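You operate a simulated robot arm through the tools that you are given. There is no shell and no other tool. Be economical: measure what you need, move in short steps, check, and stop when the job is done.

The job below is to be done with a simulated robot arm. You get a single attempt, and the scene is never put back.

JOB
Press the test button three times. Press the blue zero button three times. Put the black wire holder on the steel table. Take the green wire holder and leave it on the yellow stand. Put the 50 mm spacer from the steel bench in the black crate and the 60 mm spacer on the low shelf of the green table. Open the middle bench drawer, take the tag with the largest size on its label from the steel bench and put it in the middle drawer of the steel bench, then shut the drawer. Pull the top bench drawer open. Any order will do. Set down upright: black wire holder, green wire holder.

Only the result counts: the job must be done as asked and must still hold three seconds after the hand-in. Knocking over, shifting, dropping, spilling or breaking anything else fails it.

ROBOT AND FRAMES
A 7-joint arm with a two-finger parallel gripper on a trunk, on a base that drives. Base frame: it is fixed to the floor where the robot stands at the start and does not move with it; the origin is under the middle of the robot, x ahead of it, y to its left, z up; the surface under the hand at the start is at about z = 872. Units: mm, degrees, N and s.
With the tool pointing down near the work surface it reaches from about 420 to 900 mm from the robot's upright axis, wherever it stands. Its first joint turns from -17.0 to 126.0 degrees. Places, roughly: black wire holder (3x2x8 cm) [700, -300, 900]; blue zero button [500, 100, 900]; crate (40x29x16 cm) [900, -100, 900]; green wire holder (3x2x8 cm) [700, -200, 900]; low shelf of the green table [-900, -1200, 400]; middle bench drawer [600, 600, 500]; middle drawer of the steel bench [700, 600, 400]; spacer [750, 0, 1000]; steel table (23x23 cm) [-2720, 2740, 900]; tag [500, -500, 1000]; test button [500, 200, 900]; top bench drawer [600, 600, 700]; yellow stand [-1000, 0, 700]. Payload 1.57 kg.
The TCP is the grasp point between the finger pads, 30 mm short of the fingertips. In the tool frame z runs along the fingers and y along their closing line. The gripper opens to 80 mm. The fingers are 17 mm wide and 12 mm thick; the gripper's body (40 by 82 mm) begins 80 mm behind the TCP.
Orientation is that of the tool frame in the base frame, as [roll, pitch, yaw] about the fixed x, y, z axes, in that order (R = Rz(yaw) Ry(pitch) Rx(roll)). With the fingers straight down and closing along the base's y, the tool's x points along the base's -x, its y along +y and its z along -z.

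CONTROLS
- The arm moves only by the tool arm_command. Its argument "deltas" is a list that holds one entry, the list of rows, each a list of 7 numbers: the finger opening in mm, from 0 to 80, then the shift along the tool's x, y, z in mm, then the turn, a rotation vector about the tool's x, y, z in degrees. In form: [[[grip, x, y, z, wx, wy, wz], ...]]. A call has 1 to 20 rows; each row is the pose to reach, as a shift and turn from the pose commanded when the call began, along the tool's axes at that moment. Rows are played at 5 a second. More than 50 mm and 8.6 degrees between two rows, or a gripper value outside its range, and nothing of the call is played. Where a pose cannot be reached the arm comes as near as it can. A force on the tool above 40 N (or 10 N above the force at the start of the call, whichever is more), or a blocked arm, ends the call early, and 0.2 s more pass. The fingers move at their own pace (about 45 mm/s each) and stop on an object; they squeeze with about 38 N. The grip force told is the motor's: it shows also when the fingers shut on nothing. Time passes only in rows, and 0.2 s behind the last, so rows that repeat a pose let the fingers close. It gives the time, the measured TCP pose, the force on the tool (base axes), the opening and the grip force at its end, in the units of the frame above (readings bear some noise), with the torque about the TCP (base axes, N m) and any sound that the robot's microphone picked up.
- Cameras (640 x 400 px; columns grow to the right, rows downward): "scene" is now at [-28.2, -206.1, 1229.6]; the picture's right is [0.40, -0.91, 0.00], its down [-0.84, -0.37, -0.39] and it looks along [0.36, 0.16, -0.92] (base axes); focal length 214 px, centre (320, 200). "wrist" rides on the gripper at [72, -7, -122] in the tool frame; the picture's right is [0.09, 1.00, 0.00], its down [-0.84, 0.08, -0.54] and it looks along [-0.54, 0.05, 0.84] (tool axes); focal length 238 px, centre (320, 200).
- capture(camera): a new picture of that camera. The clock stands still meanwhile.
- slide_trunk(by): slides the trunk up (or, below 0, down) by that many mm; the arm and the scene camera ride with it, the base frame stays. It gives what a move gives, with no picture.
- roll_base(legs): drives the robot by 1 to 6 legs, each [ahead, left, turn to the left] in mm, mm and degrees, along the robot's own axes; the way and the turn of a leg run together, so that a leg with both is an arc; at most 1500 mm and 180 degrees a leg. The arm and the cameras ride along, it lands a little off, and it stops where it bumps. It gives what a move gives.
- aim_head(pan, tilt): turns the head with the scene camera to pan (to the left, within 109 degrees either way) and tilt (down, from -29 to 69), counted from straight ahead of the robot. It gives what a move gives.
- pixel_to_xyz(camera, pixels): for up to 12 pixels [column, row] of the newest picture of that camera ("zoom" is the newest enlarged one), the place [x, y, z] in the base frame of the surface seen there, good to about 3 mm. The clock stands still meanwhile.
- zoom(camera, box): a new picture of the part [left, top, right, bottom] of that camera's present view, enlarged. The clock stands still meanwhile.
- sign_off(): hands the job in; it is judged then, once.

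Keep the steps short. Do not move on a guess: measure, check each grasp and each placing, and mend mistakes. In all there are 145 turns and 172 pictures (those below and enlarged ones count). Leave the gripper open and the arm clear of the work at the hand-in unless told otherwise, and finish with a single line.

The tools are called after "Emit:" as a command line: name --argument value ..., lists and objects as JSON in quotes. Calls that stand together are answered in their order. arm_command: Moves the arm, as the interface text tells. Its arguments: {"type":"object","properties":{"deltas":{"type":"array"}},"required":["deltas"]} The other tools are called the same way: slide_trunk (by) slides the trunk up or down; roll_base (legs) drives the base; aim_head (pan, tilt) turns the head that bears the scene camera; capture (camera) takes a picture; pixel_to_xyz (camera, pixels) gives the place of the surface under pixels of a picture; zoom (camera, box) takes an enlarged picture of a part of a camera's view; sign_off () hands the job in.

At the start:

```text
clock: 0.0
eef_pos: [502.6, 205.7, 1277.0]
tcp_rot: [179.7, 0.3, 179.8]
force: [-0.4, 0.9, 1.2]
ft_torque: [-0.01, 0.0, -0.02]
grip_width: 80.2
grip_force: 0.1
trunk travel left (down, up): [-650.0, 140.0]
robot x, y, heading: [-0.8, 0.9, 0.2]
head pan, tilt: [23.8, 67.1]
```

scene: 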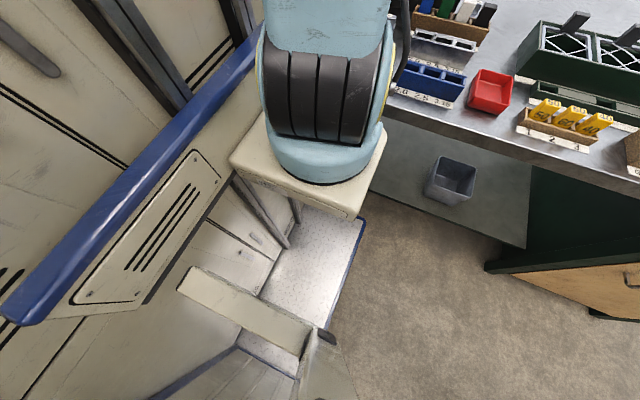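
wrist: 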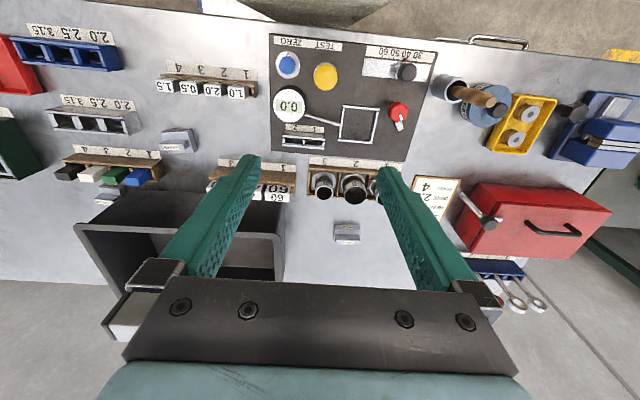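

I start by looking over the bench with enlarged wrist views and the scene camera aimed ahead.

Emit:
zoom --camera "wrist" --box '[0, 20, 320, 220]'

Emit:
zoom --camera "wrist" --box '[260, 20, 580, 220]'

Emit:
aim_head --pan -10 --tilt 40

Emit:
capture --camera "scene"

```text
2.00 times, centred on (160, 120) of wrist
```

zoom: 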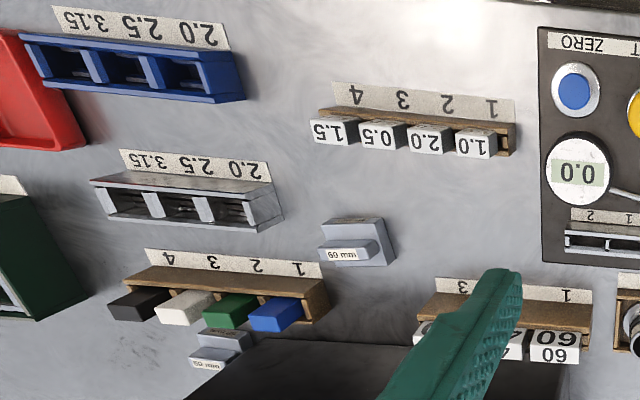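

```text
2.00 times, centred on (420, 120) of wrist
```

zoom: 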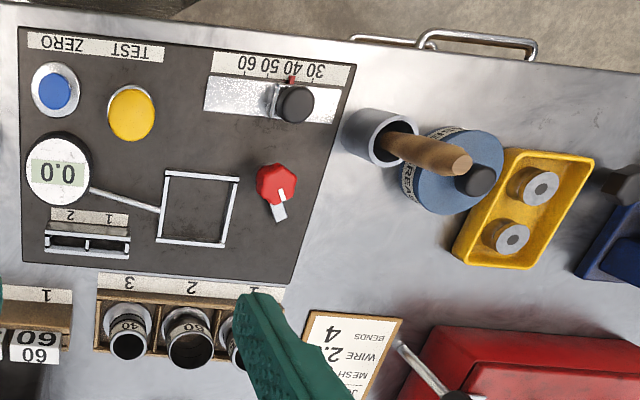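

```text
clock: 1.0
eef_pos: [502.1, 206.1, 1276.1]
tcp_rot: [179.5, 0.5, 179.8]
force: [-0.1, -0.4, 0.0]
ft_torque: [0.0, -0.01, -0.03]
grip_width: 80.0
grip_force: 0.0
trunk travel left (down, up): [-650.0, 140.0]
robot x, y, heading: [0.5, 2.1, 0.1]
head pan, tilt: [-10.0, 40.0]
```

```text
167 pictures are left
```

scene: 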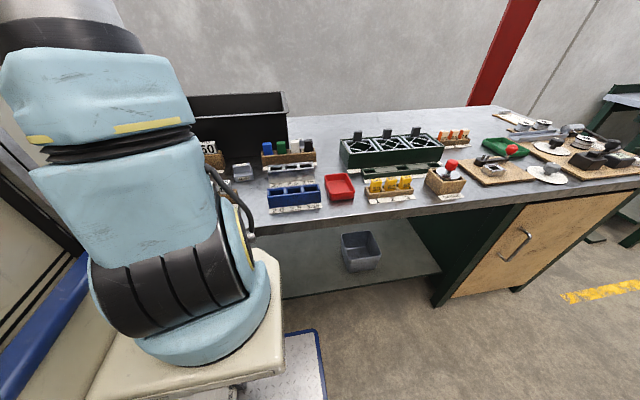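

I get a better look at the tags (385,185), (455,137), the colored holders and the gray blocks, and measure coarse places.

Emit:
zoom --camera "scene" --box '[200, 120, 360, 220]'

Emit:
zoom --camera "scene" --box '[330, 110, 490, 210]'

Emit:
pixel_to_xyz --camera "scene" --pixels '[[267, 147], [280, 147], [292, 147], [305, 146], [242, 172], [375, 185], [390, 183], [405, 182], [442, 136], [464, 137], [240, 115], [330, 222]]'

Emit:
zoom --camera "wrist" --box '[140, 100, 300, 200]'

```text
4.00 times, centred on (280, 170) of scene
```

zoom: 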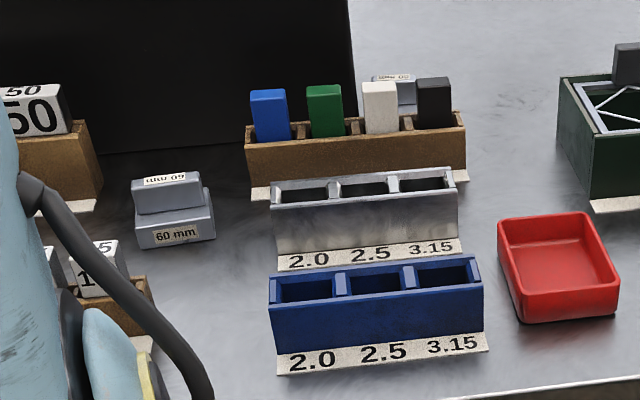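

```text
4.00 times, centred on (410, 160) of scene
```

zoom: 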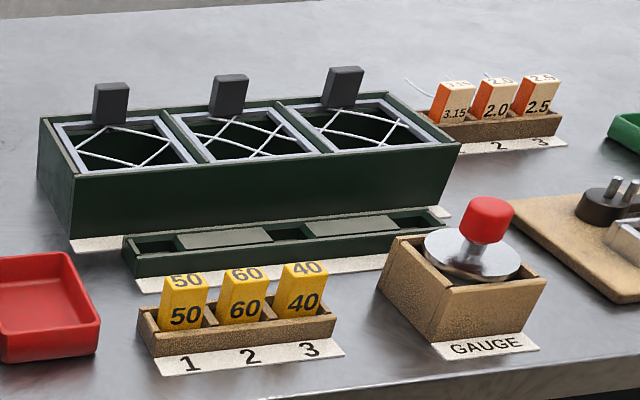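

```text
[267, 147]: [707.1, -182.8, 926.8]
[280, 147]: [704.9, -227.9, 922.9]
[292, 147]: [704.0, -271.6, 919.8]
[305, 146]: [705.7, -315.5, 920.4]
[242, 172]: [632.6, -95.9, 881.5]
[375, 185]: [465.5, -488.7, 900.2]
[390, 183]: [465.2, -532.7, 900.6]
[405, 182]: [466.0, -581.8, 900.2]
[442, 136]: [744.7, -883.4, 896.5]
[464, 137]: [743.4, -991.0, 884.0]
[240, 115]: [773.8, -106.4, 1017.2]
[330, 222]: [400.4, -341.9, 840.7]
```

```text
4.00 times, centred on (220, 150) of wrist
```

zoom: 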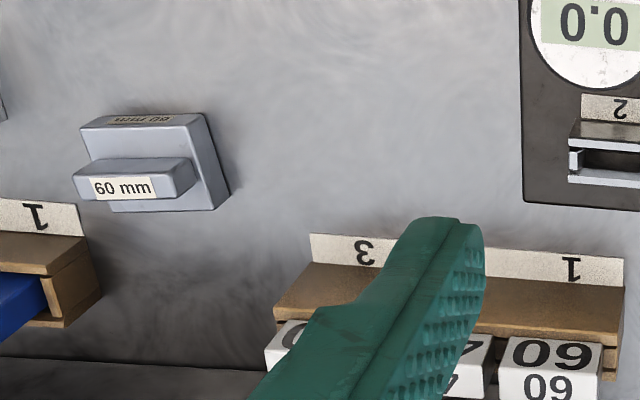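

Gray blocks carry "mm" labels; white numbered blocks stand in a rack. I measure the buttons, and the two candidates for spacers, in the wrist view.

Emit:
capture --camera "wrist"

Emit:
pixel_to_xyz --camera "wrist" --pixels '[[287, 64], [325, 76], [275, 45], [313, 90], [289, 105], [282, 188], [178, 143], [180, 135], [113, 193], [325, 186], [105, 195], [107, 187]]'

Emit:
zoom --camera "wrist" --box '[60, 150, 140, 200]'

```text
163 pictures are left
```

wrist: 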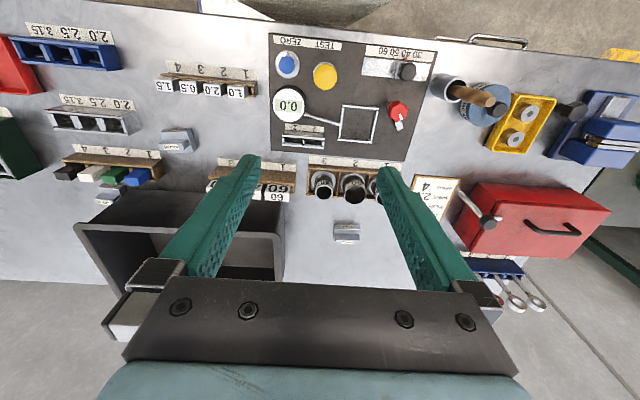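

```text
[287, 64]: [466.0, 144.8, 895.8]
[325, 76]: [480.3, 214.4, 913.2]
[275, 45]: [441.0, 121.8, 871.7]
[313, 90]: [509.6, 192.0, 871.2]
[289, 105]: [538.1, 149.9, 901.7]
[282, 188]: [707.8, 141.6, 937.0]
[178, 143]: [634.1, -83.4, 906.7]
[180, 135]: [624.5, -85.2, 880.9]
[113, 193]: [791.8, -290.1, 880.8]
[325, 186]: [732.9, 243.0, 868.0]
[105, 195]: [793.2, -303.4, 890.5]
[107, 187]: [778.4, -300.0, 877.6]
```

```text
8.00 times, centred on (100, 175) of wrist
```

zoom: 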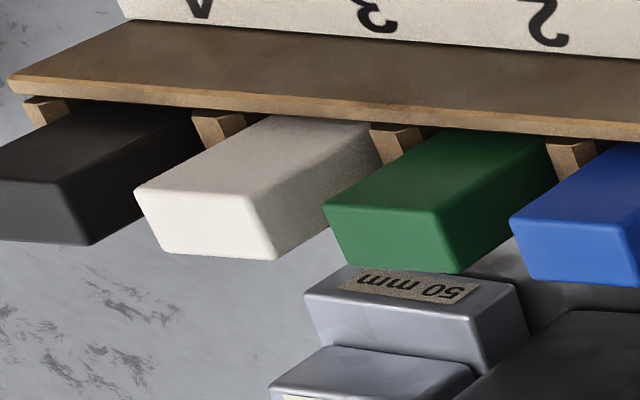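

A third gray block is at (347,232); reading its label.

Emit:
zoom --camera "wrist" --box '[307, 207, 387, 257]'

Emit:
zoom --camera "wrist" --box '[195, 155, 315, 230]'

Emit:
pixel_to_xyz --camera "wrist" --pixels '[[347, 226], [346, 239], [270, 160], [320, 168], [482, 37], [150, 210], [200, 235]]'

```text
8.00 times, centred on (347, 232) of wrist
```

zoom: 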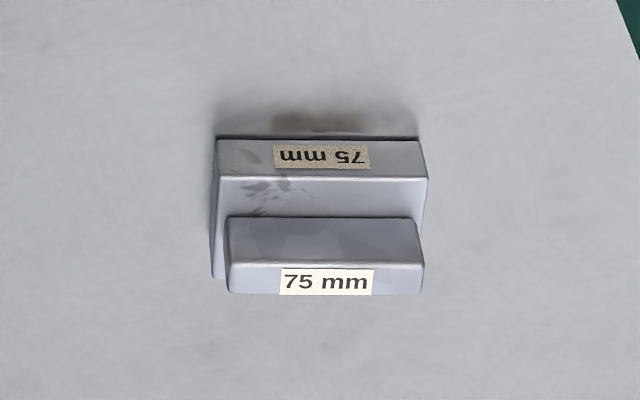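

```text
5.33 times, centred on (255, 192) of wrist
```

zoom: 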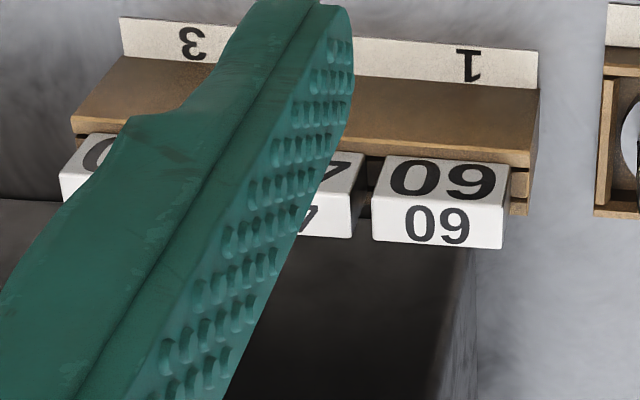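

```text
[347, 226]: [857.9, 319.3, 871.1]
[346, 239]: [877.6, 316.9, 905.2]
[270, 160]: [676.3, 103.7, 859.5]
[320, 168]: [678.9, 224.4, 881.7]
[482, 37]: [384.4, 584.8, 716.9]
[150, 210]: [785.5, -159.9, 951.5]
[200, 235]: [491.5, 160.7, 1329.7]
```

The gray blocks are the spacers: 60 mm at about (632,-90), 50 mm at about (790,-295), 75 mm is a decoy. Buttons: blue about (466,145,896), yellow about (480,214,913). I close the fingers and go down to about z 1080 for an exact measure.

Emit:
arm_command --deltas '[[[0, 7, -6, 45, 0, 0, 0], [0, 14, -13, 90, 0, 0, 0], [0, 20, -20, 135, 0, 0, 0], [0, 27, -26, 170, 0, 0, 0], [0, 27, -26, 196, 0, 0, 0], [0, 27, -26, 196, 0, 0, 0]]]'

Emit:
capture --camera "wrist"

```text
clock: 1.7
eef_pos: [540.5, 236.1, 1271.5]
tcp_rot: [169.3, 9.2, 177.3]
force: [0.1, -0.2, -0.1]
ft_torque: [0.01, -0.01, 0.0]
grip_width: 19.5
grip_force: 0.7
trunk travel left (down, up): [-650.0, 140.0]
robot x, y, heading: [0.8, 0.4, 0.0]
head pan, tilt: [-10.0, 40.0]
stopped in row 3: the arm was blocked; the commanded pose is now the measured one
```

```text
159 pictures are left
```

wrist: 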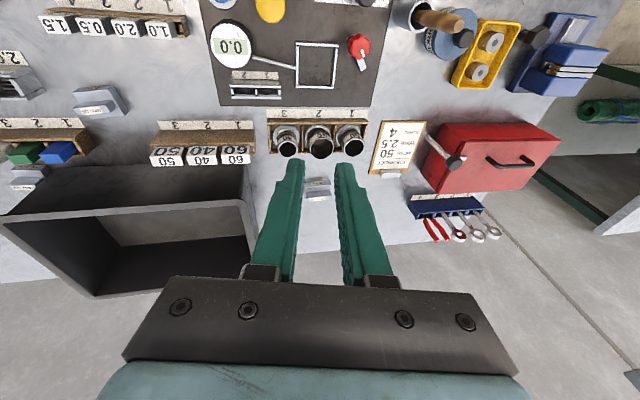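

The arm was blocked and tilted; I right the tool and will lower with the trunk instead.

Emit:
arm_command --deltas '[[[0, 0, 0, 0, 5, 4.7, -1], [0, 0, 0, 0, 10.2, 9.5, -2], [0, 0, 0, 0, 10.2, 9.5, -2]]]'

Emit:
slide_trunk --by -200

Emit:
capture --camera "wrist"

```text
clock: 2.7
eef_pos: [516.2, 221.4, 1297.3]
tcp_rot: [178.5, 3.0, -179.7]
force: [-0.1, -1.0, 0.5]
ft_torque: [-0.01, -0.02, 0.0]
grip_width: 0.0
grip_force: 21.2
trunk travel left (down, up): [-650.0, 140.0]
robot x, y, heading: [5.6, 0.9, 0.1]
head pan, tilt: [-10.0, 40.0]
stopped in row 3: the arm was blocked; the commanded pose is now the measured one
```

```text
clock: 3.6
eef_pos: [543.6, 231.6, 1356.7]
tcp_rot: [165.9, 11.3, 175.5]
force: [-0.4, 0.5, -0.5]
ft_torque: [0.0, 0.02, -0.02]
grip_width: 0.2
grip_force: 22.0
trunk travel left (down, up): [-611.0, 179.0]
robot x, y, heading: [-0.2, 3.6, -0.2]
head pan, tilt: [-10.0, 40.0]
stopped: the arm was blocked; the commanded pose is now the measured one
```

```text
158 pictures are left
```

wrist: 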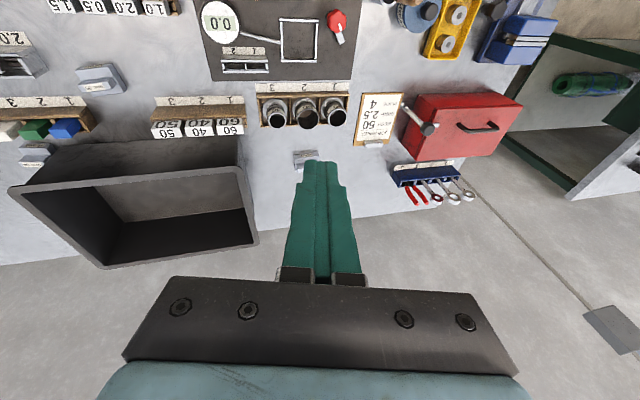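

Something blocks the arm's descent. I look around with the scene camera.

Emit:
aim_head --pan 30 --tilt 20

Emit:
capture --camera "scene"

Emit:
aim_head --pan 80 --tilt 40

Emit:
capture --camera "scene"

```text
clock: 4.6
eef_pos: [543.4, 231.4, 1355.2]
tcp_rot: [166.2, 11.1, 175.6]
force: [-0.2, -0.2, 0.2]
ft_torque: [0.01, -0.01, 0.0]
grip_width: 0.2
grip_force: 21.8
trunk travel left (down, up): [-611.0, 179.0]
robot x, y, heading: [-0.8, -2.5, -0.1]
head pan, tilt: [30.0, 20.0]
```

```text
157 pictures are left
```

scene: 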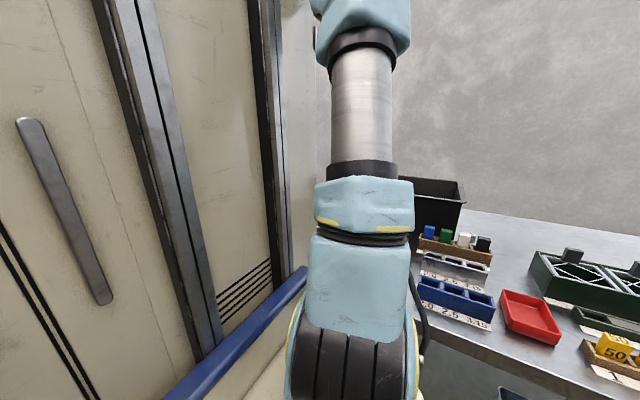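

```text
clock: 5.8
eef_pos: [544.3, 233.2, 1355.4]
tcp_rot: [166.3, 11.0, 175.8]
force: [-0.2, 0.4, 0.7]
ft_torque: [-0.04, 0.0, 0.01]
grip_width: 0.0
grip_force: 21.4
trunk travel left (down, up): [-611.0, 179.0]
robot x, y, heading: [-1.0, 7.2, 0.1]
head pan, tilt: [80.0, 40.0]
```

```text
156 pictures are left
```

scene: 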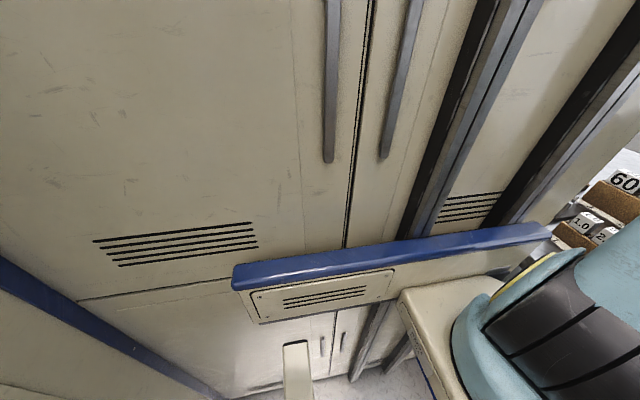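

I measure where the arm base, rail and cabinet are.

Emit:
pixel_to_xyz --camera "scene" --pixels '[[450, 330], [520, 320], [410, 300], [240, 275], [540, 232], [350, 200], [460, 150], [150, 150], [590, 150], [380, 270], [300, 360], [50, 290]]'

Emit:
aim_head --pan 30 --tilt -10

Emit:
capture --camera "scene"

```text
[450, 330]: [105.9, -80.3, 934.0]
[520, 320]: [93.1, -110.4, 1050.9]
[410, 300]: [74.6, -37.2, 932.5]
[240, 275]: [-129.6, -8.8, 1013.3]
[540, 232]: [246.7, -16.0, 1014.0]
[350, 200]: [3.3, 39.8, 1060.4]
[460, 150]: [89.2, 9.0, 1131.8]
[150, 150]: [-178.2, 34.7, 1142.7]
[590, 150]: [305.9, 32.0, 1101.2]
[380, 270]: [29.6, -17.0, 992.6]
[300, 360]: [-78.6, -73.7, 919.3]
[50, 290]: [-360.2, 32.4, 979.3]
```

```text
clock: 7.0
eef_pos: [544.1, 231.9, 1354.8]
tcp_rot: [166.2, 11.0, 175.7]
force: [0.7, 0.4, 0.1]
ft_torque: [0.0, -0.01, -0.02]
grip_width: 0.0
grip_force: 21.7
trunk travel left (down, up): [-611.0, 179.0]
robot x, y, heading: [-3.3, 0.2, -0.2]
head pan, tilt: [30.0, -10.0]
```

```text
155 pictures are left
```

scene: 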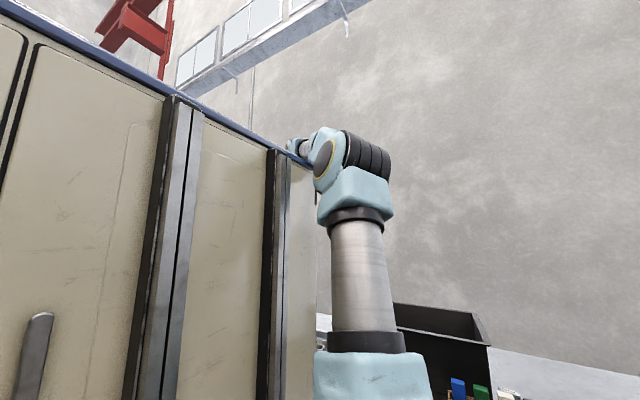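

The tall cabinet at the left is the robot's own body with the arm on its right flank; the forearm leans on it when reaching left. I raise the trunk, right the tool and move the hand to the right.

Emit:
slide_trunk --by 100

Emit:
arm_command --deltas '[[[0, 0, -30, 0, 3, 2, 0], [0, 0, -70, 0, 7, 5, -1], [0, 0, -110, 0, 10, 8, -2], [0, 0, -150, 0, 13.8, 11, -3], [0, 0, -190, 0, 13.8, 11, -3], [0, 0, -230, 0, 13.8, 11, -3], [0, 0, -230, 0, 13.8, 11, -3]]]'

Emit:
capture --camera "scene"

```text
clock: 8.3
eef_pos: [548.2, 235.4, 1451.2]
tcp_rot: [166.5, 10.7, 175.8]
force: [0.6, 0.2, 0.1]
ft_torque: [0.0, 0.02, 0.0]
grip_width: 0.1
grip_force: 21.8
trunk travel left (down, up): [-711.0, 79.0]
robot x, y, heading: [-0.8, 4.5, 0.0]
head pan, tilt: [30.0, -10.0]
```

```text
clock: 9.9
eef_pos: [542.4, 12.3, 1398.2]
tcp_rot: [-179.2, 0.0, 179.9]
force: [0.2, 0.2, 0.4]
ft_torque: [-0.01, 0.0, 0.0]
grip_width: 0.1
grip_force: 21.3
trunk travel left (down, up): [-711.0, 79.0]
robot x, y, heading: [1.2, -0.9, 0.1]
head pan, tilt: [30.0, -10.0]
```

```text
154 pictures are left
```

scene: 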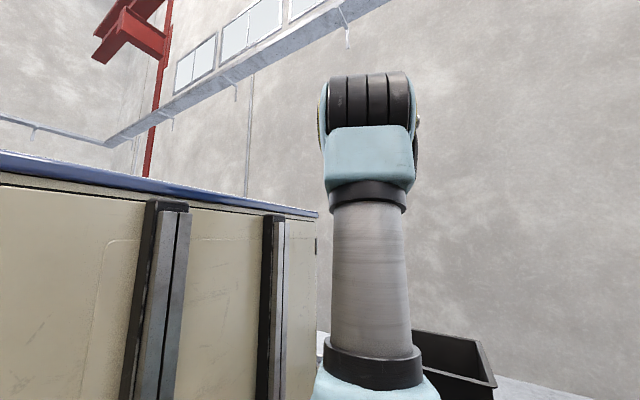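

Arm is free again. I drive 250 mm left so that the buttons lie in front of the arm.

Emit:
roll_base --legs '[[0, 250, 0]]'

Emit:
aim_head --pan 20 --tilt 45

Emit:
capture --camera "scene"

Emit:
capture --camera "wrist"

```text
clock: 11.8
eef_pos: [541.7, 264.1, 1397.2]
tcp_rot: [-179.3, 0.1, 179.9]
force: [-0.2, 0.5, 0.1]
ft_torque: [-0.02, 0.01, -0.02]
grip_width: 0.0
grip_force: 21.0
trunk travel left (down, up): [-711.0, 79.0]
robot x, y, heading: [0.5, 256.7, -0.2]
head pan, tilt: [30.0, -10.0]
```

```text
clock: 13.0
eef_pos: [542.2, 262.3, 1397.6]
tcp_rot: [-179.4, 0.2, 179.9]
force: [-0.7, 0.0, -0.2]
ft_torque: [0.0, 0.01, -0.01]
grip_width: 0.1
grip_force: 21.0
trunk travel left (down, up): [-711.0, 79.0]
robot x, y, heading: [-0.8, 251.6, -0.0]
head pan, tilt: [20.0, 45.0]
```

```text
153 pictures are left
```

scene: 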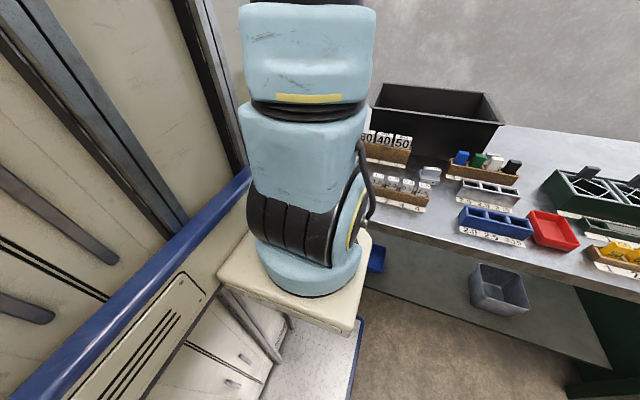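

```text
152 pictures are left
```

wrist: 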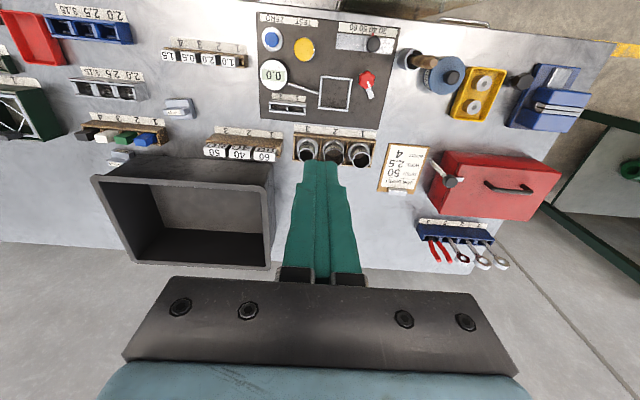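

Now lower by trunk 280 and shift the hand over the tester.

Emit:
slide_trunk --by -280

Emit:
arm_command --deltas '[[[0, 20, -25, 0, 0, 0, 0], [0, 40, -50, 0, 0, 0, 0], [0, 67, -82, 0, 0, 0, 0], [0, 67, -82, 0, 0, 0, 0]]]'

Emit:
capture --camera "wrist"

```text
clock: 15.8
eef_pos: [541.0, 263.6, 1118.0]
tcp_rot: [-179.2, 0.1, 179.9]
force: [0.1, 0.3, -0.2]
ft_torque: [-0.02, 0.0, -0.01]
grip_width: 0.0
grip_force: 20.8
trunk travel left (down, up): [-431.0, 359.0]
robot x, y, heading: [-0.3, 250.5, -0.1]
head pan, tilt: [20.0, 45.0]
```

```text
clock: 16.8
eef_pos: [474.7, 182.8, 1118.3]
tcp_rot: [-179.3, 0.1, 179.9]
force: [-1.1, -0.4, -0.1]
ft_torque: [0.0, 0.03, -0.01]
grip_width: 0.0
grip_force: 21.3
trunk travel left (down, up): [-431.0, 359.0]
robot x, y, heading: [0.7, 253.3, -0.4]
head pan, tilt: [20.0, 45.0]
```

```text
151 pictures are left
```

wrist: 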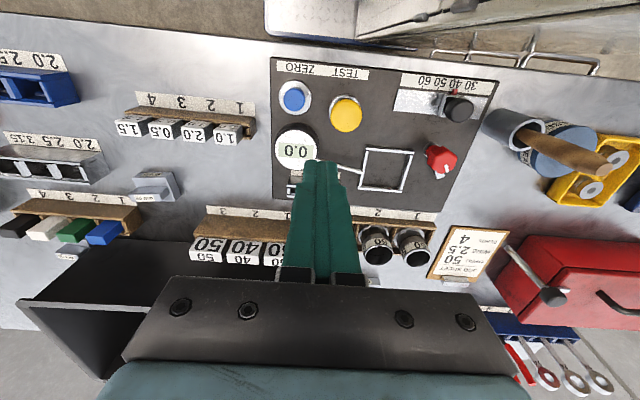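

Blue button at about (295,99), yellow at (346,114). Measuring.

Emit:
pixel_to_xyz --camera "wrist" --pixels '[[295, 99], [295, 108], [295, 90], [286, 99], [304, 99], [346, 114], [346, 128], [346, 99], [332, 114], [360, 114], [296, 120], [280, 85]]'

Emit:
zoom --camera "wrist" --box '[256, 60, 416, 160]'

```text
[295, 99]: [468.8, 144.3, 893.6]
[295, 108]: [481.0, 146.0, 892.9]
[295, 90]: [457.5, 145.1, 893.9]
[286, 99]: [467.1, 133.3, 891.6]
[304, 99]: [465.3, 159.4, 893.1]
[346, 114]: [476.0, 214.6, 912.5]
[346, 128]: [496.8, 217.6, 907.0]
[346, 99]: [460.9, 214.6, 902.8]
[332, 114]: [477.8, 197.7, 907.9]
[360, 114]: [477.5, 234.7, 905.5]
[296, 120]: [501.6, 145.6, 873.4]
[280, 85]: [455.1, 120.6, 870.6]
```

```text
4.00 times, centred on (336, 110) of wrist
```

zoom: 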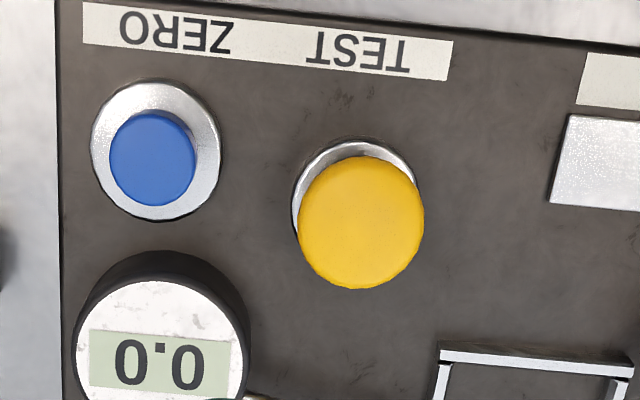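

Blue centre (468,145), top 893; yellow centre (477,215), top 913. I go above blue, tips at about z 925.

Emit:
arm_command --deltas '[[[0, 4, -20, 40, 0, 0, 0], [0, 7, -37, 80, 0, 0, 0], [0, 7, -37, 120, 0, 0, 0], [0, 7, -37, 163, 0, 0, 0], [0, 7, -37, 163, 0, 0, 0]]]'

Emit:
capture --camera "wrist"

```text
clock: 18.0
eef_pos: [467.1, 144.9, 957.9]
tcp_rot: [-179.4, 0.0, 179.9]
force: [0.2, 0.6, -0.1]
ft_torque: [0.01, 0.01, 0.02]
grip_width: 0.0
grip_force: 21.4
trunk travel left (down, up): [-431.0, 359.0]
robot x, y, heading: [1.9, 253.9, -0.1]
head pan, tilt: [20.0, 45.0]
```

```text
149 pictures are left
```

wrist: 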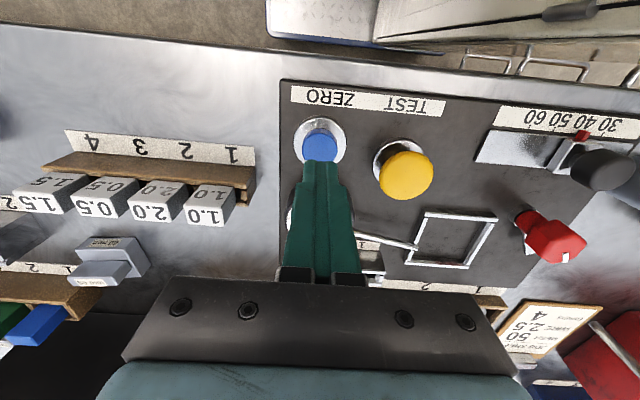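

Tips at 928 over the blue button. First press: descend slowly to about 7 mm below the button top, watching force and sound.

Emit:
arm_command --deltas '[[[0, 0, 0, 25, 0, 0, 0], [0, 0, 0, 33, 0, 0, 0], [0, 0, 0, 36, 0, 0, 0], [0, 0, 0, 38, 0, 0, 0], [0, 0, 0, 40, 0, 0, 0]]]'

```text
clock: 19.2
eef_pos: [466.9, 143.9, 916.8]
tcp_rot: [-179.3, 0.2, 179.9]
force: [-5.4, -0.4, 20.6]
ft_torque: [-0.02, 0.13, 0.06]
grip_width: 0.1
grip_force: 21.8
trunk travel left (down, up): [-431.0, 359.0]
robot x, y, heading: [1.7, 254.3, 0.0]
head pan, tilt: [20.0, 45.0]
heard: click
```

One click heard. Release and press again.

Emit:
arm_command --deltas '[[[0, 0, 0, -12, 0, 0, 0], [0, 0, 0, -15, 0, 0, 0], [0, 0, 0, -15, 0, 0, 0], [0, 0, 0, -8, 0, 0, 0], [0, 0, 0, -4, 0, 0, 0], [0, 0, 0, -2, 0, 0, 0], [0, 0, 0, 0, 0, 0, 0], [0, 0, 0, 0, 0, 0, 0]]]'

Emit:
arm_command --deltas '[[[0, 0, 0, -12, 0, 0, 0], [0, 0, 0, -15, 0, 0, 0], [0, 0, 0, -15, 0, 0, 0], [0, 0, 0, -8, 0, 0, 0], [0, 0, 0, -4, 0, 0, 0], [0, 0, 0, -2, 0, 0, 0], [0, 0, 0, 0, 0, 0, 0], [0, 0, 0, 0, 0, 0, 0]]]'

```text
clock: 21.0
eef_pos: [469.2, 142.4, 918.0]
tcp_rot: [-179.3, 0.1, 179.9]
force: [-2.1, 3.7, 21.2]
ft_torque: [0.08, 0.04, -0.04]
grip_width: 0.1
grip_force: 21.9
trunk travel left (down, up): [-431.0, 359.0]
robot x, y, heading: [0.3, 253.7, 0.1]
head pan, tilt: [20.0, 45.0]
heard: click
```

```text
clock: 22.8
eef_pos: [468.0, 142.9, 916.8]
tcp_rot: [-179.2, 0.2, 179.9]
force: [-0.8, 7.7, 22.4]
ft_torque: [0.23, 0.06, -0.03]
grip_width: 0.1
grip_force: 20.9
trunk travel left (down, up): [-431.0, 359.0]
robot x, y, heading: [0.3, 254.4, 0.1]
head pan, tilt: [20.0, 45.0]
heard: click
```

Three clicks on blue. Lift 60 and move over yellow (477,215).

Emit:
arm_command --deltas '[[[0, 0, 0, -30, 0, 0, 0], [0, 0, 0, -60, 0, 0, 0], [0, -5, 36, -60, 0, 0, 0], [0, -9, 72, -60, 0, 0, 0], [0, -9, 72, -60, 0, 0, 0], [0, -9, 72, -60, 0, 0, 0]]]'

Emit:
zoom --camera "wrist" --box '[240, 80, 400, 180]'

```text
clock: 24.2
eef_pos: [478.8, 213.9, 975.5]
tcp_rot: [-179.3, 0.1, 179.9]
force: [0.1, 0.0, 0.7]
ft_torque: [-0.01, 0.02, -0.01]
grip_width: 0.2
grip_force: 21.9
trunk travel left (down, up): [-431.0, 359.0]
robot x, y, heading: [1.0, 256.3, -0.0]
head pan, tilt: [20.0, 45.0]
```

```text
4.00 times, centred on (320, 130) of wrist
```

zoom: 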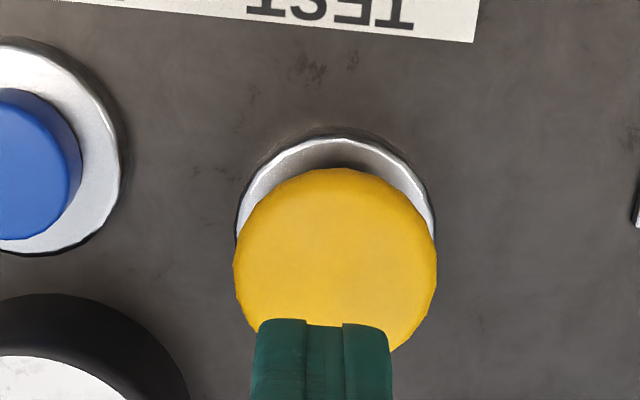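

Press yellow once.

Emit:
arm_command --deltas '[[[0, 0, 0, 22, 0, 0, 0], [0, 0, 0, 30, 0, 0, 0], [0, 0, 0, 34, 0, 0, 0], [0, 0, 0, 37, 0, 0, 0], [0, 0, 0, 39, 0, 0, 0]]]'

```text
clock: 25.4
eef_pos: [478.4, 214.6, 936.7]
tcp_rot: [-179.4, 0.1, -180.0]
force: [1.2, 0.6, 5.1]
ft_torque: [0.01, -0.04, -0.07]
grip_width: 0.0
grip_force: 21.3
trunk travel left (down, up): [-431.0, 359.0]
robot x, y, heading: [-0.9, 252.1, 0.2]
head pan, tilt: [20.0, 45.0]
heard: click
```

Click at 5 N. Two more, each with a full release, 2 mm deeper.

Emit:
arm_command --deltas '[[[0, 0, 0, -12, 0, 0, 0], [0, 0, 0, -16, 0, 0, 0], [0, 0, 0, -16, 0, 0, 0], [0, 0, 0, -8, 0, 0, 0], [0, 0, 0, -3, 0, 0, 0], [0, 0, 0, 0, 0, 0, 0], [0, 0, 0, 2, 0, 0, 0], [0, 0, 0, 2, 0, 0, 0]]]'

Emit:
arm_command --deltas '[[[0, 0, 0, -14, 0, 0, 0], [0, 0, 0, -18, 0, 0, 0], [0, 0, 0, -18, 0, 0, 0], [0, 0, 0, -8, 0, 0, 0], [0, 0, 0, -3, 0, 0, 0], [0, 0, 0, -1, 0, 0, 0], [0, 0, 0, 0, 0, 0, 0], [0, 0, 0, 0, 0, 0, 0]]]'

Emit:
arm_command --deltas '[[[0, 0, 0, -30, 0, 0, 0], [0, 0, 0, -70, 0, 0, 0], [0, 0, 0, -110, 0, 0, 0], [80, 0, 0, -150, 0, 0, 0], [80, 0, 0, -150, 0, 0, 0]]]'

Emit:
capture --camera "wrist"

```text
clock: 27.2
eef_pos: [477.5, 213.7, 934.9]
tcp_rot: [-179.3, 0.2, 179.8]
force: [-3.6, 0.4, 12.7]
ft_torque: [-0.01, 0.09, 0.0]
grip_width: 0.0
grip_force: 21.3
trunk travel left (down, up): [-431.0, 359.0]
robot x, y, heading: [-2.5, 253.9, -0.2]
head pan, tilt: [20.0, 45.0]
heard: click
```

```text
clock: 29.0
eef_pos: [477.3, 215.2, 934.7]
tcp_rot: [-179.4, 0.2, 179.9]
force: [1.2, 1.2, 15.8]
ft_torque: [0.06, -0.06, -0.04]
grip_width: 0.0
grip_force: 21.6
trunk travel left (down, up): [-431.0, 359.0]
robot x, y, heading: [0.9, 251.0, -0.0]
head pan, tilt: [20.0, 45.0]
heard: click
```

```text
clock: 30.2
eef_pos: [476.2, 215.9, 1086.6]
tcp_rot: [-179.3, 0.0, 180.0]
force: [-0.5, 0.5, -0.2]
ft_torque: [0.01, -0.01, 0.02]
grip_width: 49.9
grip_force: 0.1
trunk travel left (down, up): [-431.0, 359.0]
robot x, y, heading: [4.0, 252.7, 0.0]
head pan, tilt: [20.0, 45.0]
```

```text
147 pictures are left
```

wrist: 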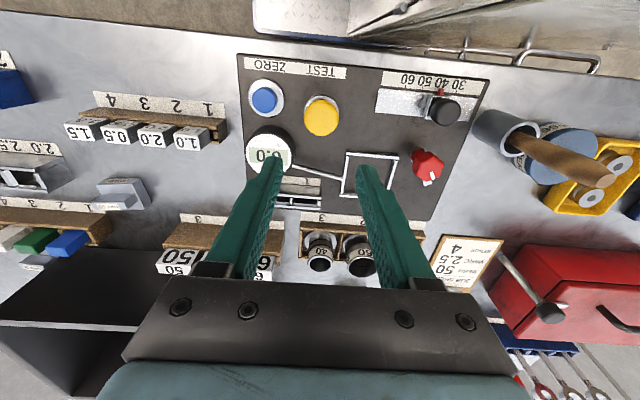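

Buttons done. Next the 50 mm spacer near (790,-295). I drive 370 mm right.

Emit:
roll_base --legs '[[0, -370, 0]]'

Emit:
arm_command --deltas '[[[80, -40, -30, -30, 0, 0, 0], [80, -80, -60, -60, 0, 0, 0], [80, -120, -90, -60, 0, 0, 0], [80, -160, -120, -60, 0, 0, 0], [80, -160, -120, -60, 0, 0, 0]]]'

Emit:
capture --camera "wrist"

Emit:
aim_head --pan -5 --tilt 30

Emit:
capture --camera "scene"

```text
clock: 32.6
eef_pos: [475.9, -145.7, 1085.7]
tcp_rot: [-179.3, 0.1, -179.9]
force: [-0.3, -0.3, 1.1]
ft_torque: [0.03, -0.01, -0.03]
grip_width: 80.2
grip_force: 0.0
trunk travel left (down, up): [-431.0, 359.0]
robot x, y, heading: [-3.3, -114.1, 0.2]
head pan, tilt: [20.0, 45.0]
```

```text
refused: row 1 steps farther than a row can; nothing moved
```

```text
146 pictures are left
```

wrist: 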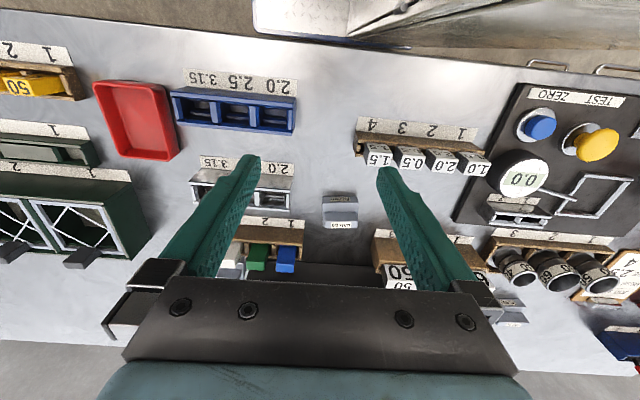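

```text
clock: 33.5
eef_pos: [476.6, -145.5, 1086.5]
tcp_rot: [-179.3, 0.2, 180.0]
force: [-0.6, -0.7, 0.3]
ft_torque: [-0.01, 0.02, 0.01]
grip_width: 79.7
grip_force: 0.1
trunk travel left (down, up): [-431.0, 359.0]
robot x, y, heading: [1.7, -110.4, 0.4]
head pan, tilt: [-5.0, 30.0]
```

```text
145 pictures are left
```

scene: 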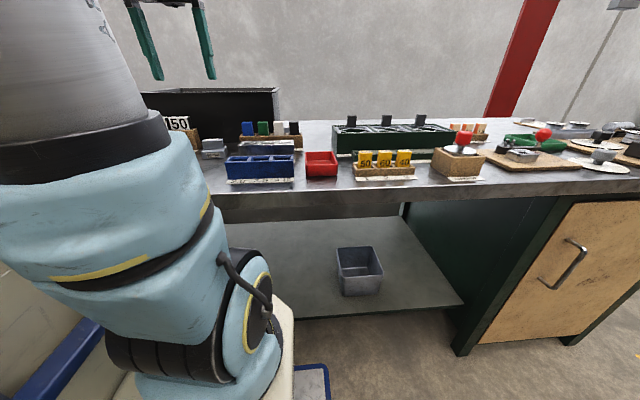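

Row too long; I redo it in smaller rows.

Emit:
arm_command --deltas '[[[80, -10, -10, -40, 0, 0, 0], [80, -30, -25, -75, 0, 0, 0], [80, -60, -45, -100, 0, 0, 0], [80, -95, -70, -110, 0, 0, 0], [80, -130, -95, -110, 0, 0, 0], [80, -160, -120, -110, 0, 0, 0], [80, -190, -145, -110, 0, 0, 0], [80, -190, -145, -110, 0, 0, 0]]]'

Emit:
capture --camera "wrist"

```text
clock: 35.2
eef_pos: [639.7, -283.6, 1190.7]
tcp_rot: [-179.2, 1.3, -179.9]
force: [-1.1, 2.6, 0.4]
ft_torque: [-0.21, -0.04, 0.0]
grip_width: 80.0
grip_force: 0.0
out of reach, approached as far as the arm can: row 6, 7, 8
trunk travel left (down, up): [-431.0, 359.0]
robot x, y, heading: [0.1, -114.4, 0.1]
head pan, tilt: [-5.0, 30.0]
```

```text
144 pictures are left
```

wrist: 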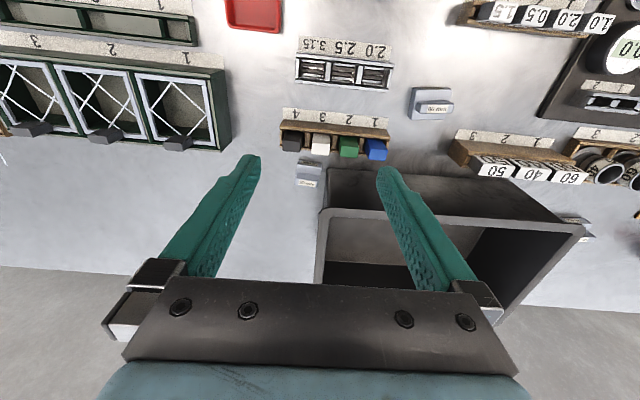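

The spacer "50 mm" is at (309,172), between rack and crate. I zoom and measure it, the crate, and the holders.

Emit:
zoom --camera "wrist" --box '[270, 110, 430, 210]'

Emit:
pixel_to_xyz --camera "wrist" --pixels '[[299, 175], [316, 176], [308, 168], [300, 163], [321, 164], [307, 183], [290, 142], [320, 145], [348, 146], [376, 150], [325, 172], [322, 212]]'

Emit:
pixel_to_xyz --camera "wrist" --pixels '[[350, 187], [565, 230], [480, 185], [320, 285], [510, 240], [370, 270], [432, 108], [432, 98], [415, 90], [450, 92], [414, 112], [452, 114]]'

```text
4.00 times, centred on (350, 160) of wrist
```

zoom: 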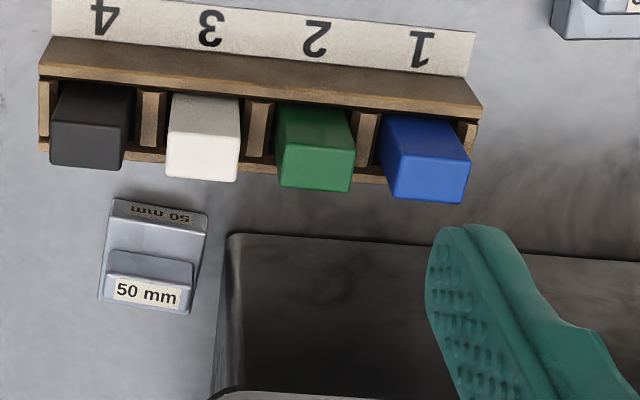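

```text
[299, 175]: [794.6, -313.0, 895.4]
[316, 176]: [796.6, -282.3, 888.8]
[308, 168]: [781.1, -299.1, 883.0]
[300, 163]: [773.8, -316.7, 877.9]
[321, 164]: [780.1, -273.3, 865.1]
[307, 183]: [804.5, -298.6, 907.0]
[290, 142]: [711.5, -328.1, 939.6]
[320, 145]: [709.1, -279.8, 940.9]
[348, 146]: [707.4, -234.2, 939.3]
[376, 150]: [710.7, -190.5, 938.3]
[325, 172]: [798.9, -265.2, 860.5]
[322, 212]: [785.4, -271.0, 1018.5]
```

```text
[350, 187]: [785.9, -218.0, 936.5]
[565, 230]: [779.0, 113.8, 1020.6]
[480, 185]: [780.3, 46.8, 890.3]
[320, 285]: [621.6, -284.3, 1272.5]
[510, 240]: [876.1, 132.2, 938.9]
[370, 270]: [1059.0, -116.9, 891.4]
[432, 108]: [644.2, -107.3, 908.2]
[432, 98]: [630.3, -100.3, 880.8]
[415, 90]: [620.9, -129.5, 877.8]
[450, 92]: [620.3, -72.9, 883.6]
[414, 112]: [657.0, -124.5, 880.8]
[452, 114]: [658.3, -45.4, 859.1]
```

The 50 spacer's ridge top is near (800,-300,907), the crate wall is very close (y -271), so I must grip the ridge along x with the camera side away from the crate (yaw -90). I raise the trunk for reach, then turn the tool.

Emit:
slide_trunk --by 120

Emit:
arm_command --deltas '[[[80, 0, 0, 0, 0, 0, -8], [80, 0, 0, 0, 0, 0, -16], [80, 0, 0, 0, 0, 0, -24], [80, 0, 0, 0, 0, 0, -32], [80, 0, 0, 0, 0, 0, -40], [80, 0, 0, 0, 0, 0, -48], [80, 0, 0, 0, 0, 0, -56], [80, 0, 0, 0, 0, 0, -64], [80, 0, 0, 0, 0, 0, -72], [80, 0, 0, 0, 0, 0, -80], [80, 0, 0, 0, 0, 0, -88], [80, 0, 0, 0, 0, 0, -90], [80, 0, 0, 0, 0, 0, -90]]]'

Emit:
capture --camera "wrist"

```text
clock: 36.8
eef_pos: [641.0, -285.5, 1309.8]
tcp_rot: [-179.2, 1.2, 180.0]
force: [0.2, -0.2, 0.4]
ft_torque: [0.01, -0.03, 0.02]
grip_width: 80.1
grip_force: 0.2
trunk travel left (down, up): [-551.0, 239.0]
robot x, y, heading: [-1.3, -107.9, 0.2]
head pan, tilt: [-5.0, 30.0]
```

```text
clock: 39.5
eef_pos: [641.1, -284.1, 1309.3]
tcp_rot: [-178.8, -0.8, -89.9]
force: [0.1, 0.0, 0.0]
ft_torque: [0.01, -0.02, -0.04]
grip_width: 79.9
grip_force: 0.0
trunk travel left (down, up): [-551.0, 239.0]
robot x, y, heading: [1.6, -115.2, 0.1]
head pan, tilt: [-5.0, 30.0]
```

```text
142 pictures are left
```

wrist: 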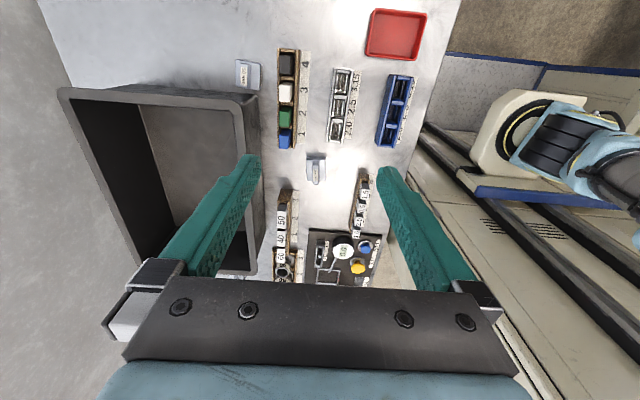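

Turn worked. Now tool x = -y, tool y = -x. I go to about (790,-303,1160).

Emit:
arm_command --deltas '[[[80, 5, -40, 20, 0, 0, 0], [80, 10, -75, 50, 0, 0, 0], [80, 15, -110, 80, 0, 0, 0], [80, 19, -149, 100, 0, 0, 0], [80, 19, -149, 140, 0, 0, 0], [80, 19, -149, 140, 0, 0, 0]]]'

Emit:
capture --camera "wrist"

```text
clock: 41.0
eef_pos: [793.7, -304.1, 1173.5]
tcp_rot: [-178.8, -0.8, -90.0]
force: [-0.4, -0.3, -0.4]
ft_torque: [-0.01, 0.0, 0.0]
grip_width: 80.1
grip_force: 0.0
out of reach, approached as far as the arm can: row 4
trunk travel left (down, up): [-551.0, 239.0]
robot x, y, heading: [2.2, -111.1, 0.1]
head pan, tilt: [-5.0, 30.0]
```

```text
141 pictures are left
```

wrist: 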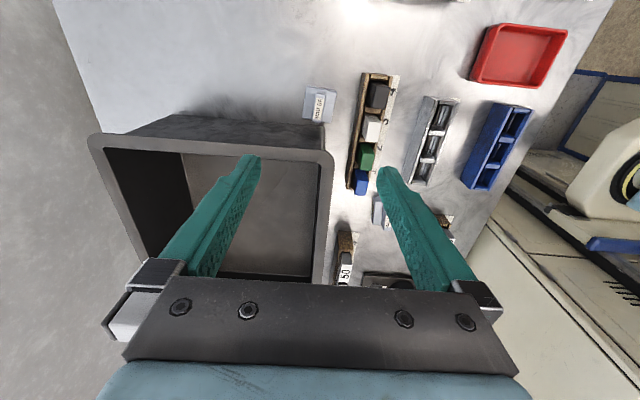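

Spacer at (320,103). Zoom and measure its ridge.

Emit:
zoom --camera "wrist" --box '[280, 70, 408, 150]'

Emit:
pixel_to_xyz --camera "zoom" --pixels '[[125, 150], [150, 130], [200, 185], [165, 250], [240, 130], [265, 230], [260, 120], [290, 110], [130, 215], [180, 110], [195, 235], [215, 200]]'

```text
5.00 times, centred on (344, 110) of wrist
```

zoom: 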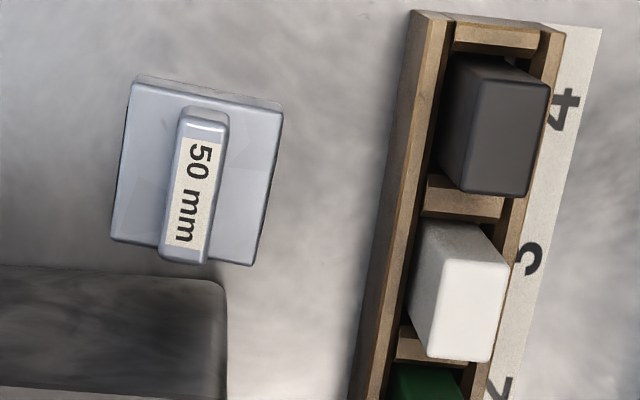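

```text
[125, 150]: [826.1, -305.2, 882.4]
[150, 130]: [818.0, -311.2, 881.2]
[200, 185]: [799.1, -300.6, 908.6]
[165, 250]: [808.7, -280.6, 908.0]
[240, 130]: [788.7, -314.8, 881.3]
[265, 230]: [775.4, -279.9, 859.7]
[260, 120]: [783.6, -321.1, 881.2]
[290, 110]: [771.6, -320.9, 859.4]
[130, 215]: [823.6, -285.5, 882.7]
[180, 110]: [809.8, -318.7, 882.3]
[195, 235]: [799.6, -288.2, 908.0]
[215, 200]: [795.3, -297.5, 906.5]
```

Ridge centre (801,-300), 14 mm thick, z 883–908. I lower to TCP 945 with opening 50 and check.

Emit:
arm_command --deltas '[[[50, -1, -7, 45, 0, 0, 0], [50, -2, -7, 90, 0, 0, 0], [50, -2, -7, 135, 0, 0, 0], [50, -2, -7, 180, 0, 0, 0], [50, -2, -7, 210, 0, 0, 0], [50, -2, -7, 228, 0, 0, 0], [50, -2, -7, 228, 0, 0, 0]]]'

Emit:
capture --camera "wrist"

```text
clock: 42.5
eef_pos: [803.2, -305.8, 945.2]
tcp_rot: [-178.8, -0.8, -89.9]
force: [0.1, 0.7, 0.4]
ft_torque: [-0.01, 0.02, -0.02]
grip_width: 49.9
grip_force: 0.0
trunk travel left (down, up): [-551.0, 239.0]
robot x, y, heading: [1.0, -112.7, -0.1]
head pan, tilt: [-5.0, 30.0]
```

```text
139 pictures are left
```

wrist: 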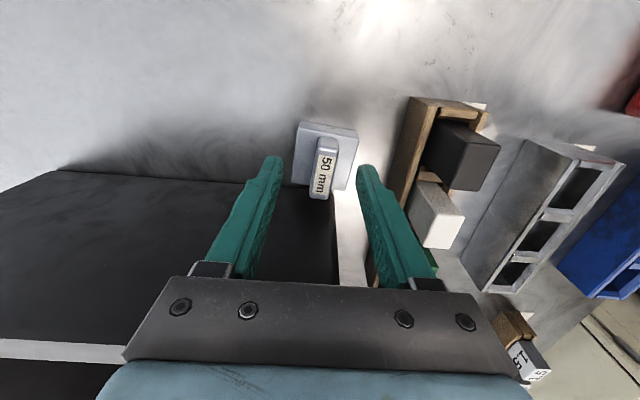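

Aligned. Lower 28 and close.

Emit:
arm_command --deltas '[[[50, -3, 1, 15, 0, 0, 0], [50, -4, 1, 28, 0, 0, 0], [50, -4, 1, 28, 0, 0, 0], [0, -4, 1, 28, 0, 0, 0], [0, -4, 1, 28, 0, 0, 0], [0, -4, 1, 28, 0, 0, 0], [0, -4, 1, 28, 0, 0, 0]]]'

Emit:
capture --camera "wrist"

```text
clock: 44.1
eef_pos: [802.8, -304.7, 917.3]
tcp_rot: [-178.9, -0.9, -90.0]
force: [-1.1, 0.5, 2.2]
ft_torque: [0.07, 0.19, 0.02]
grip_width: 15.7
grip_force: 31.7
trunk travel left (down, up): [-551.0, 239.0]
robot x, y, heading: [0.2, -112.9, 0.3]
head pan, tilt: [-5.0, 30.0]
```

```text
138 pictures are left
```

wrist: 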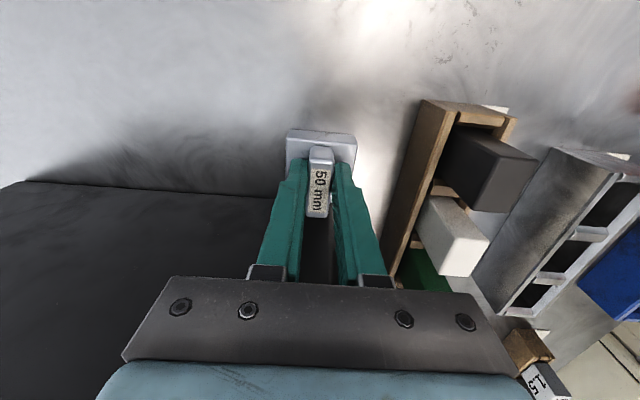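

Gripped at 15.7 mm. Lift straight up 195.

Emit:
arm_command --deltas '[[[0, 0, 0, -15, 0, 0, 0], [0, 0, 0, -55, 0, 0, 0], [0, 0, 0, -100, 0, 0, 0], [0, 0, 0, -145, 0, 0, 0], [0, 0, 0, -190, 0, 0, 0], [0, 0, 0, -200, 0, 0, 0]]]'

Emit:
arm_command --deltas '[[[0, -40, 0, 0, 0, 0, 0], [0, -80, 0, 0, 0, 0, 0], [0, -120, 0, 0, 0, 0, 0], [0, -160, -10, 0, 0, 0, 0], [0, -180, -30, 0, 0, 0, 0], [0, -185, -55, 0, 0, 0, 0], [0, -185, -55, 0, 0, 0, 0]]]'

Emit:
capture --camera "wrist"

```text
clock: 45.5
eef_pos: [800.2, -299.5, 1117.4]
tcp_rot: [-178.9, -0.8, -90.0]
force: [-0.2, 0.4, -2.8]
ft_torque: [0.03, -0.02, 0.01]
grip_width: 15.1
grip_force: 30.8
trunk travel left (down, up): [-551.0, 239.0]
robot x, y, heading: [1.4, -109.5, 0.0]
head pan, tilt: [-5.0, 30.0]
```

```text
clock: 47.1
eef_pos: [822.7, -126.6, 1116.0]
tcp_rot: [-178.8, -0.8, -90.0]
force: [-0.1, 0.3, -2.2]
ft_torque: [0.01, -0.01, -0.01]
grip_width: 15.5
grip_force: 30.8
out of reach, approached as far as the arm can: row 5, 6, 7
trunk travel left (down, up): [-551.0, 239.0]
robot x, y, heading: [-2.9, -116.6, -0.1]
head pan, tilt: [-5.0, 30.0]
```

```text
137 pictures are left
```

wrist: 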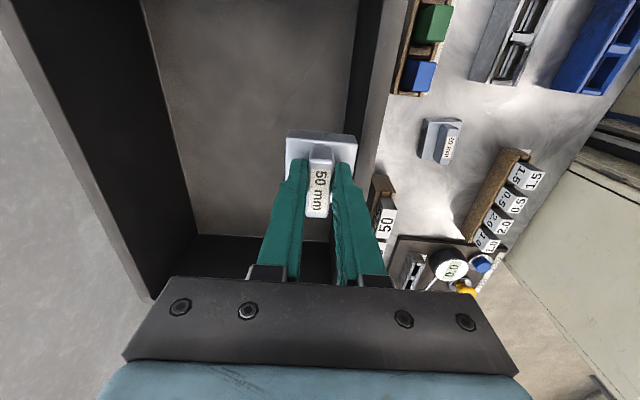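

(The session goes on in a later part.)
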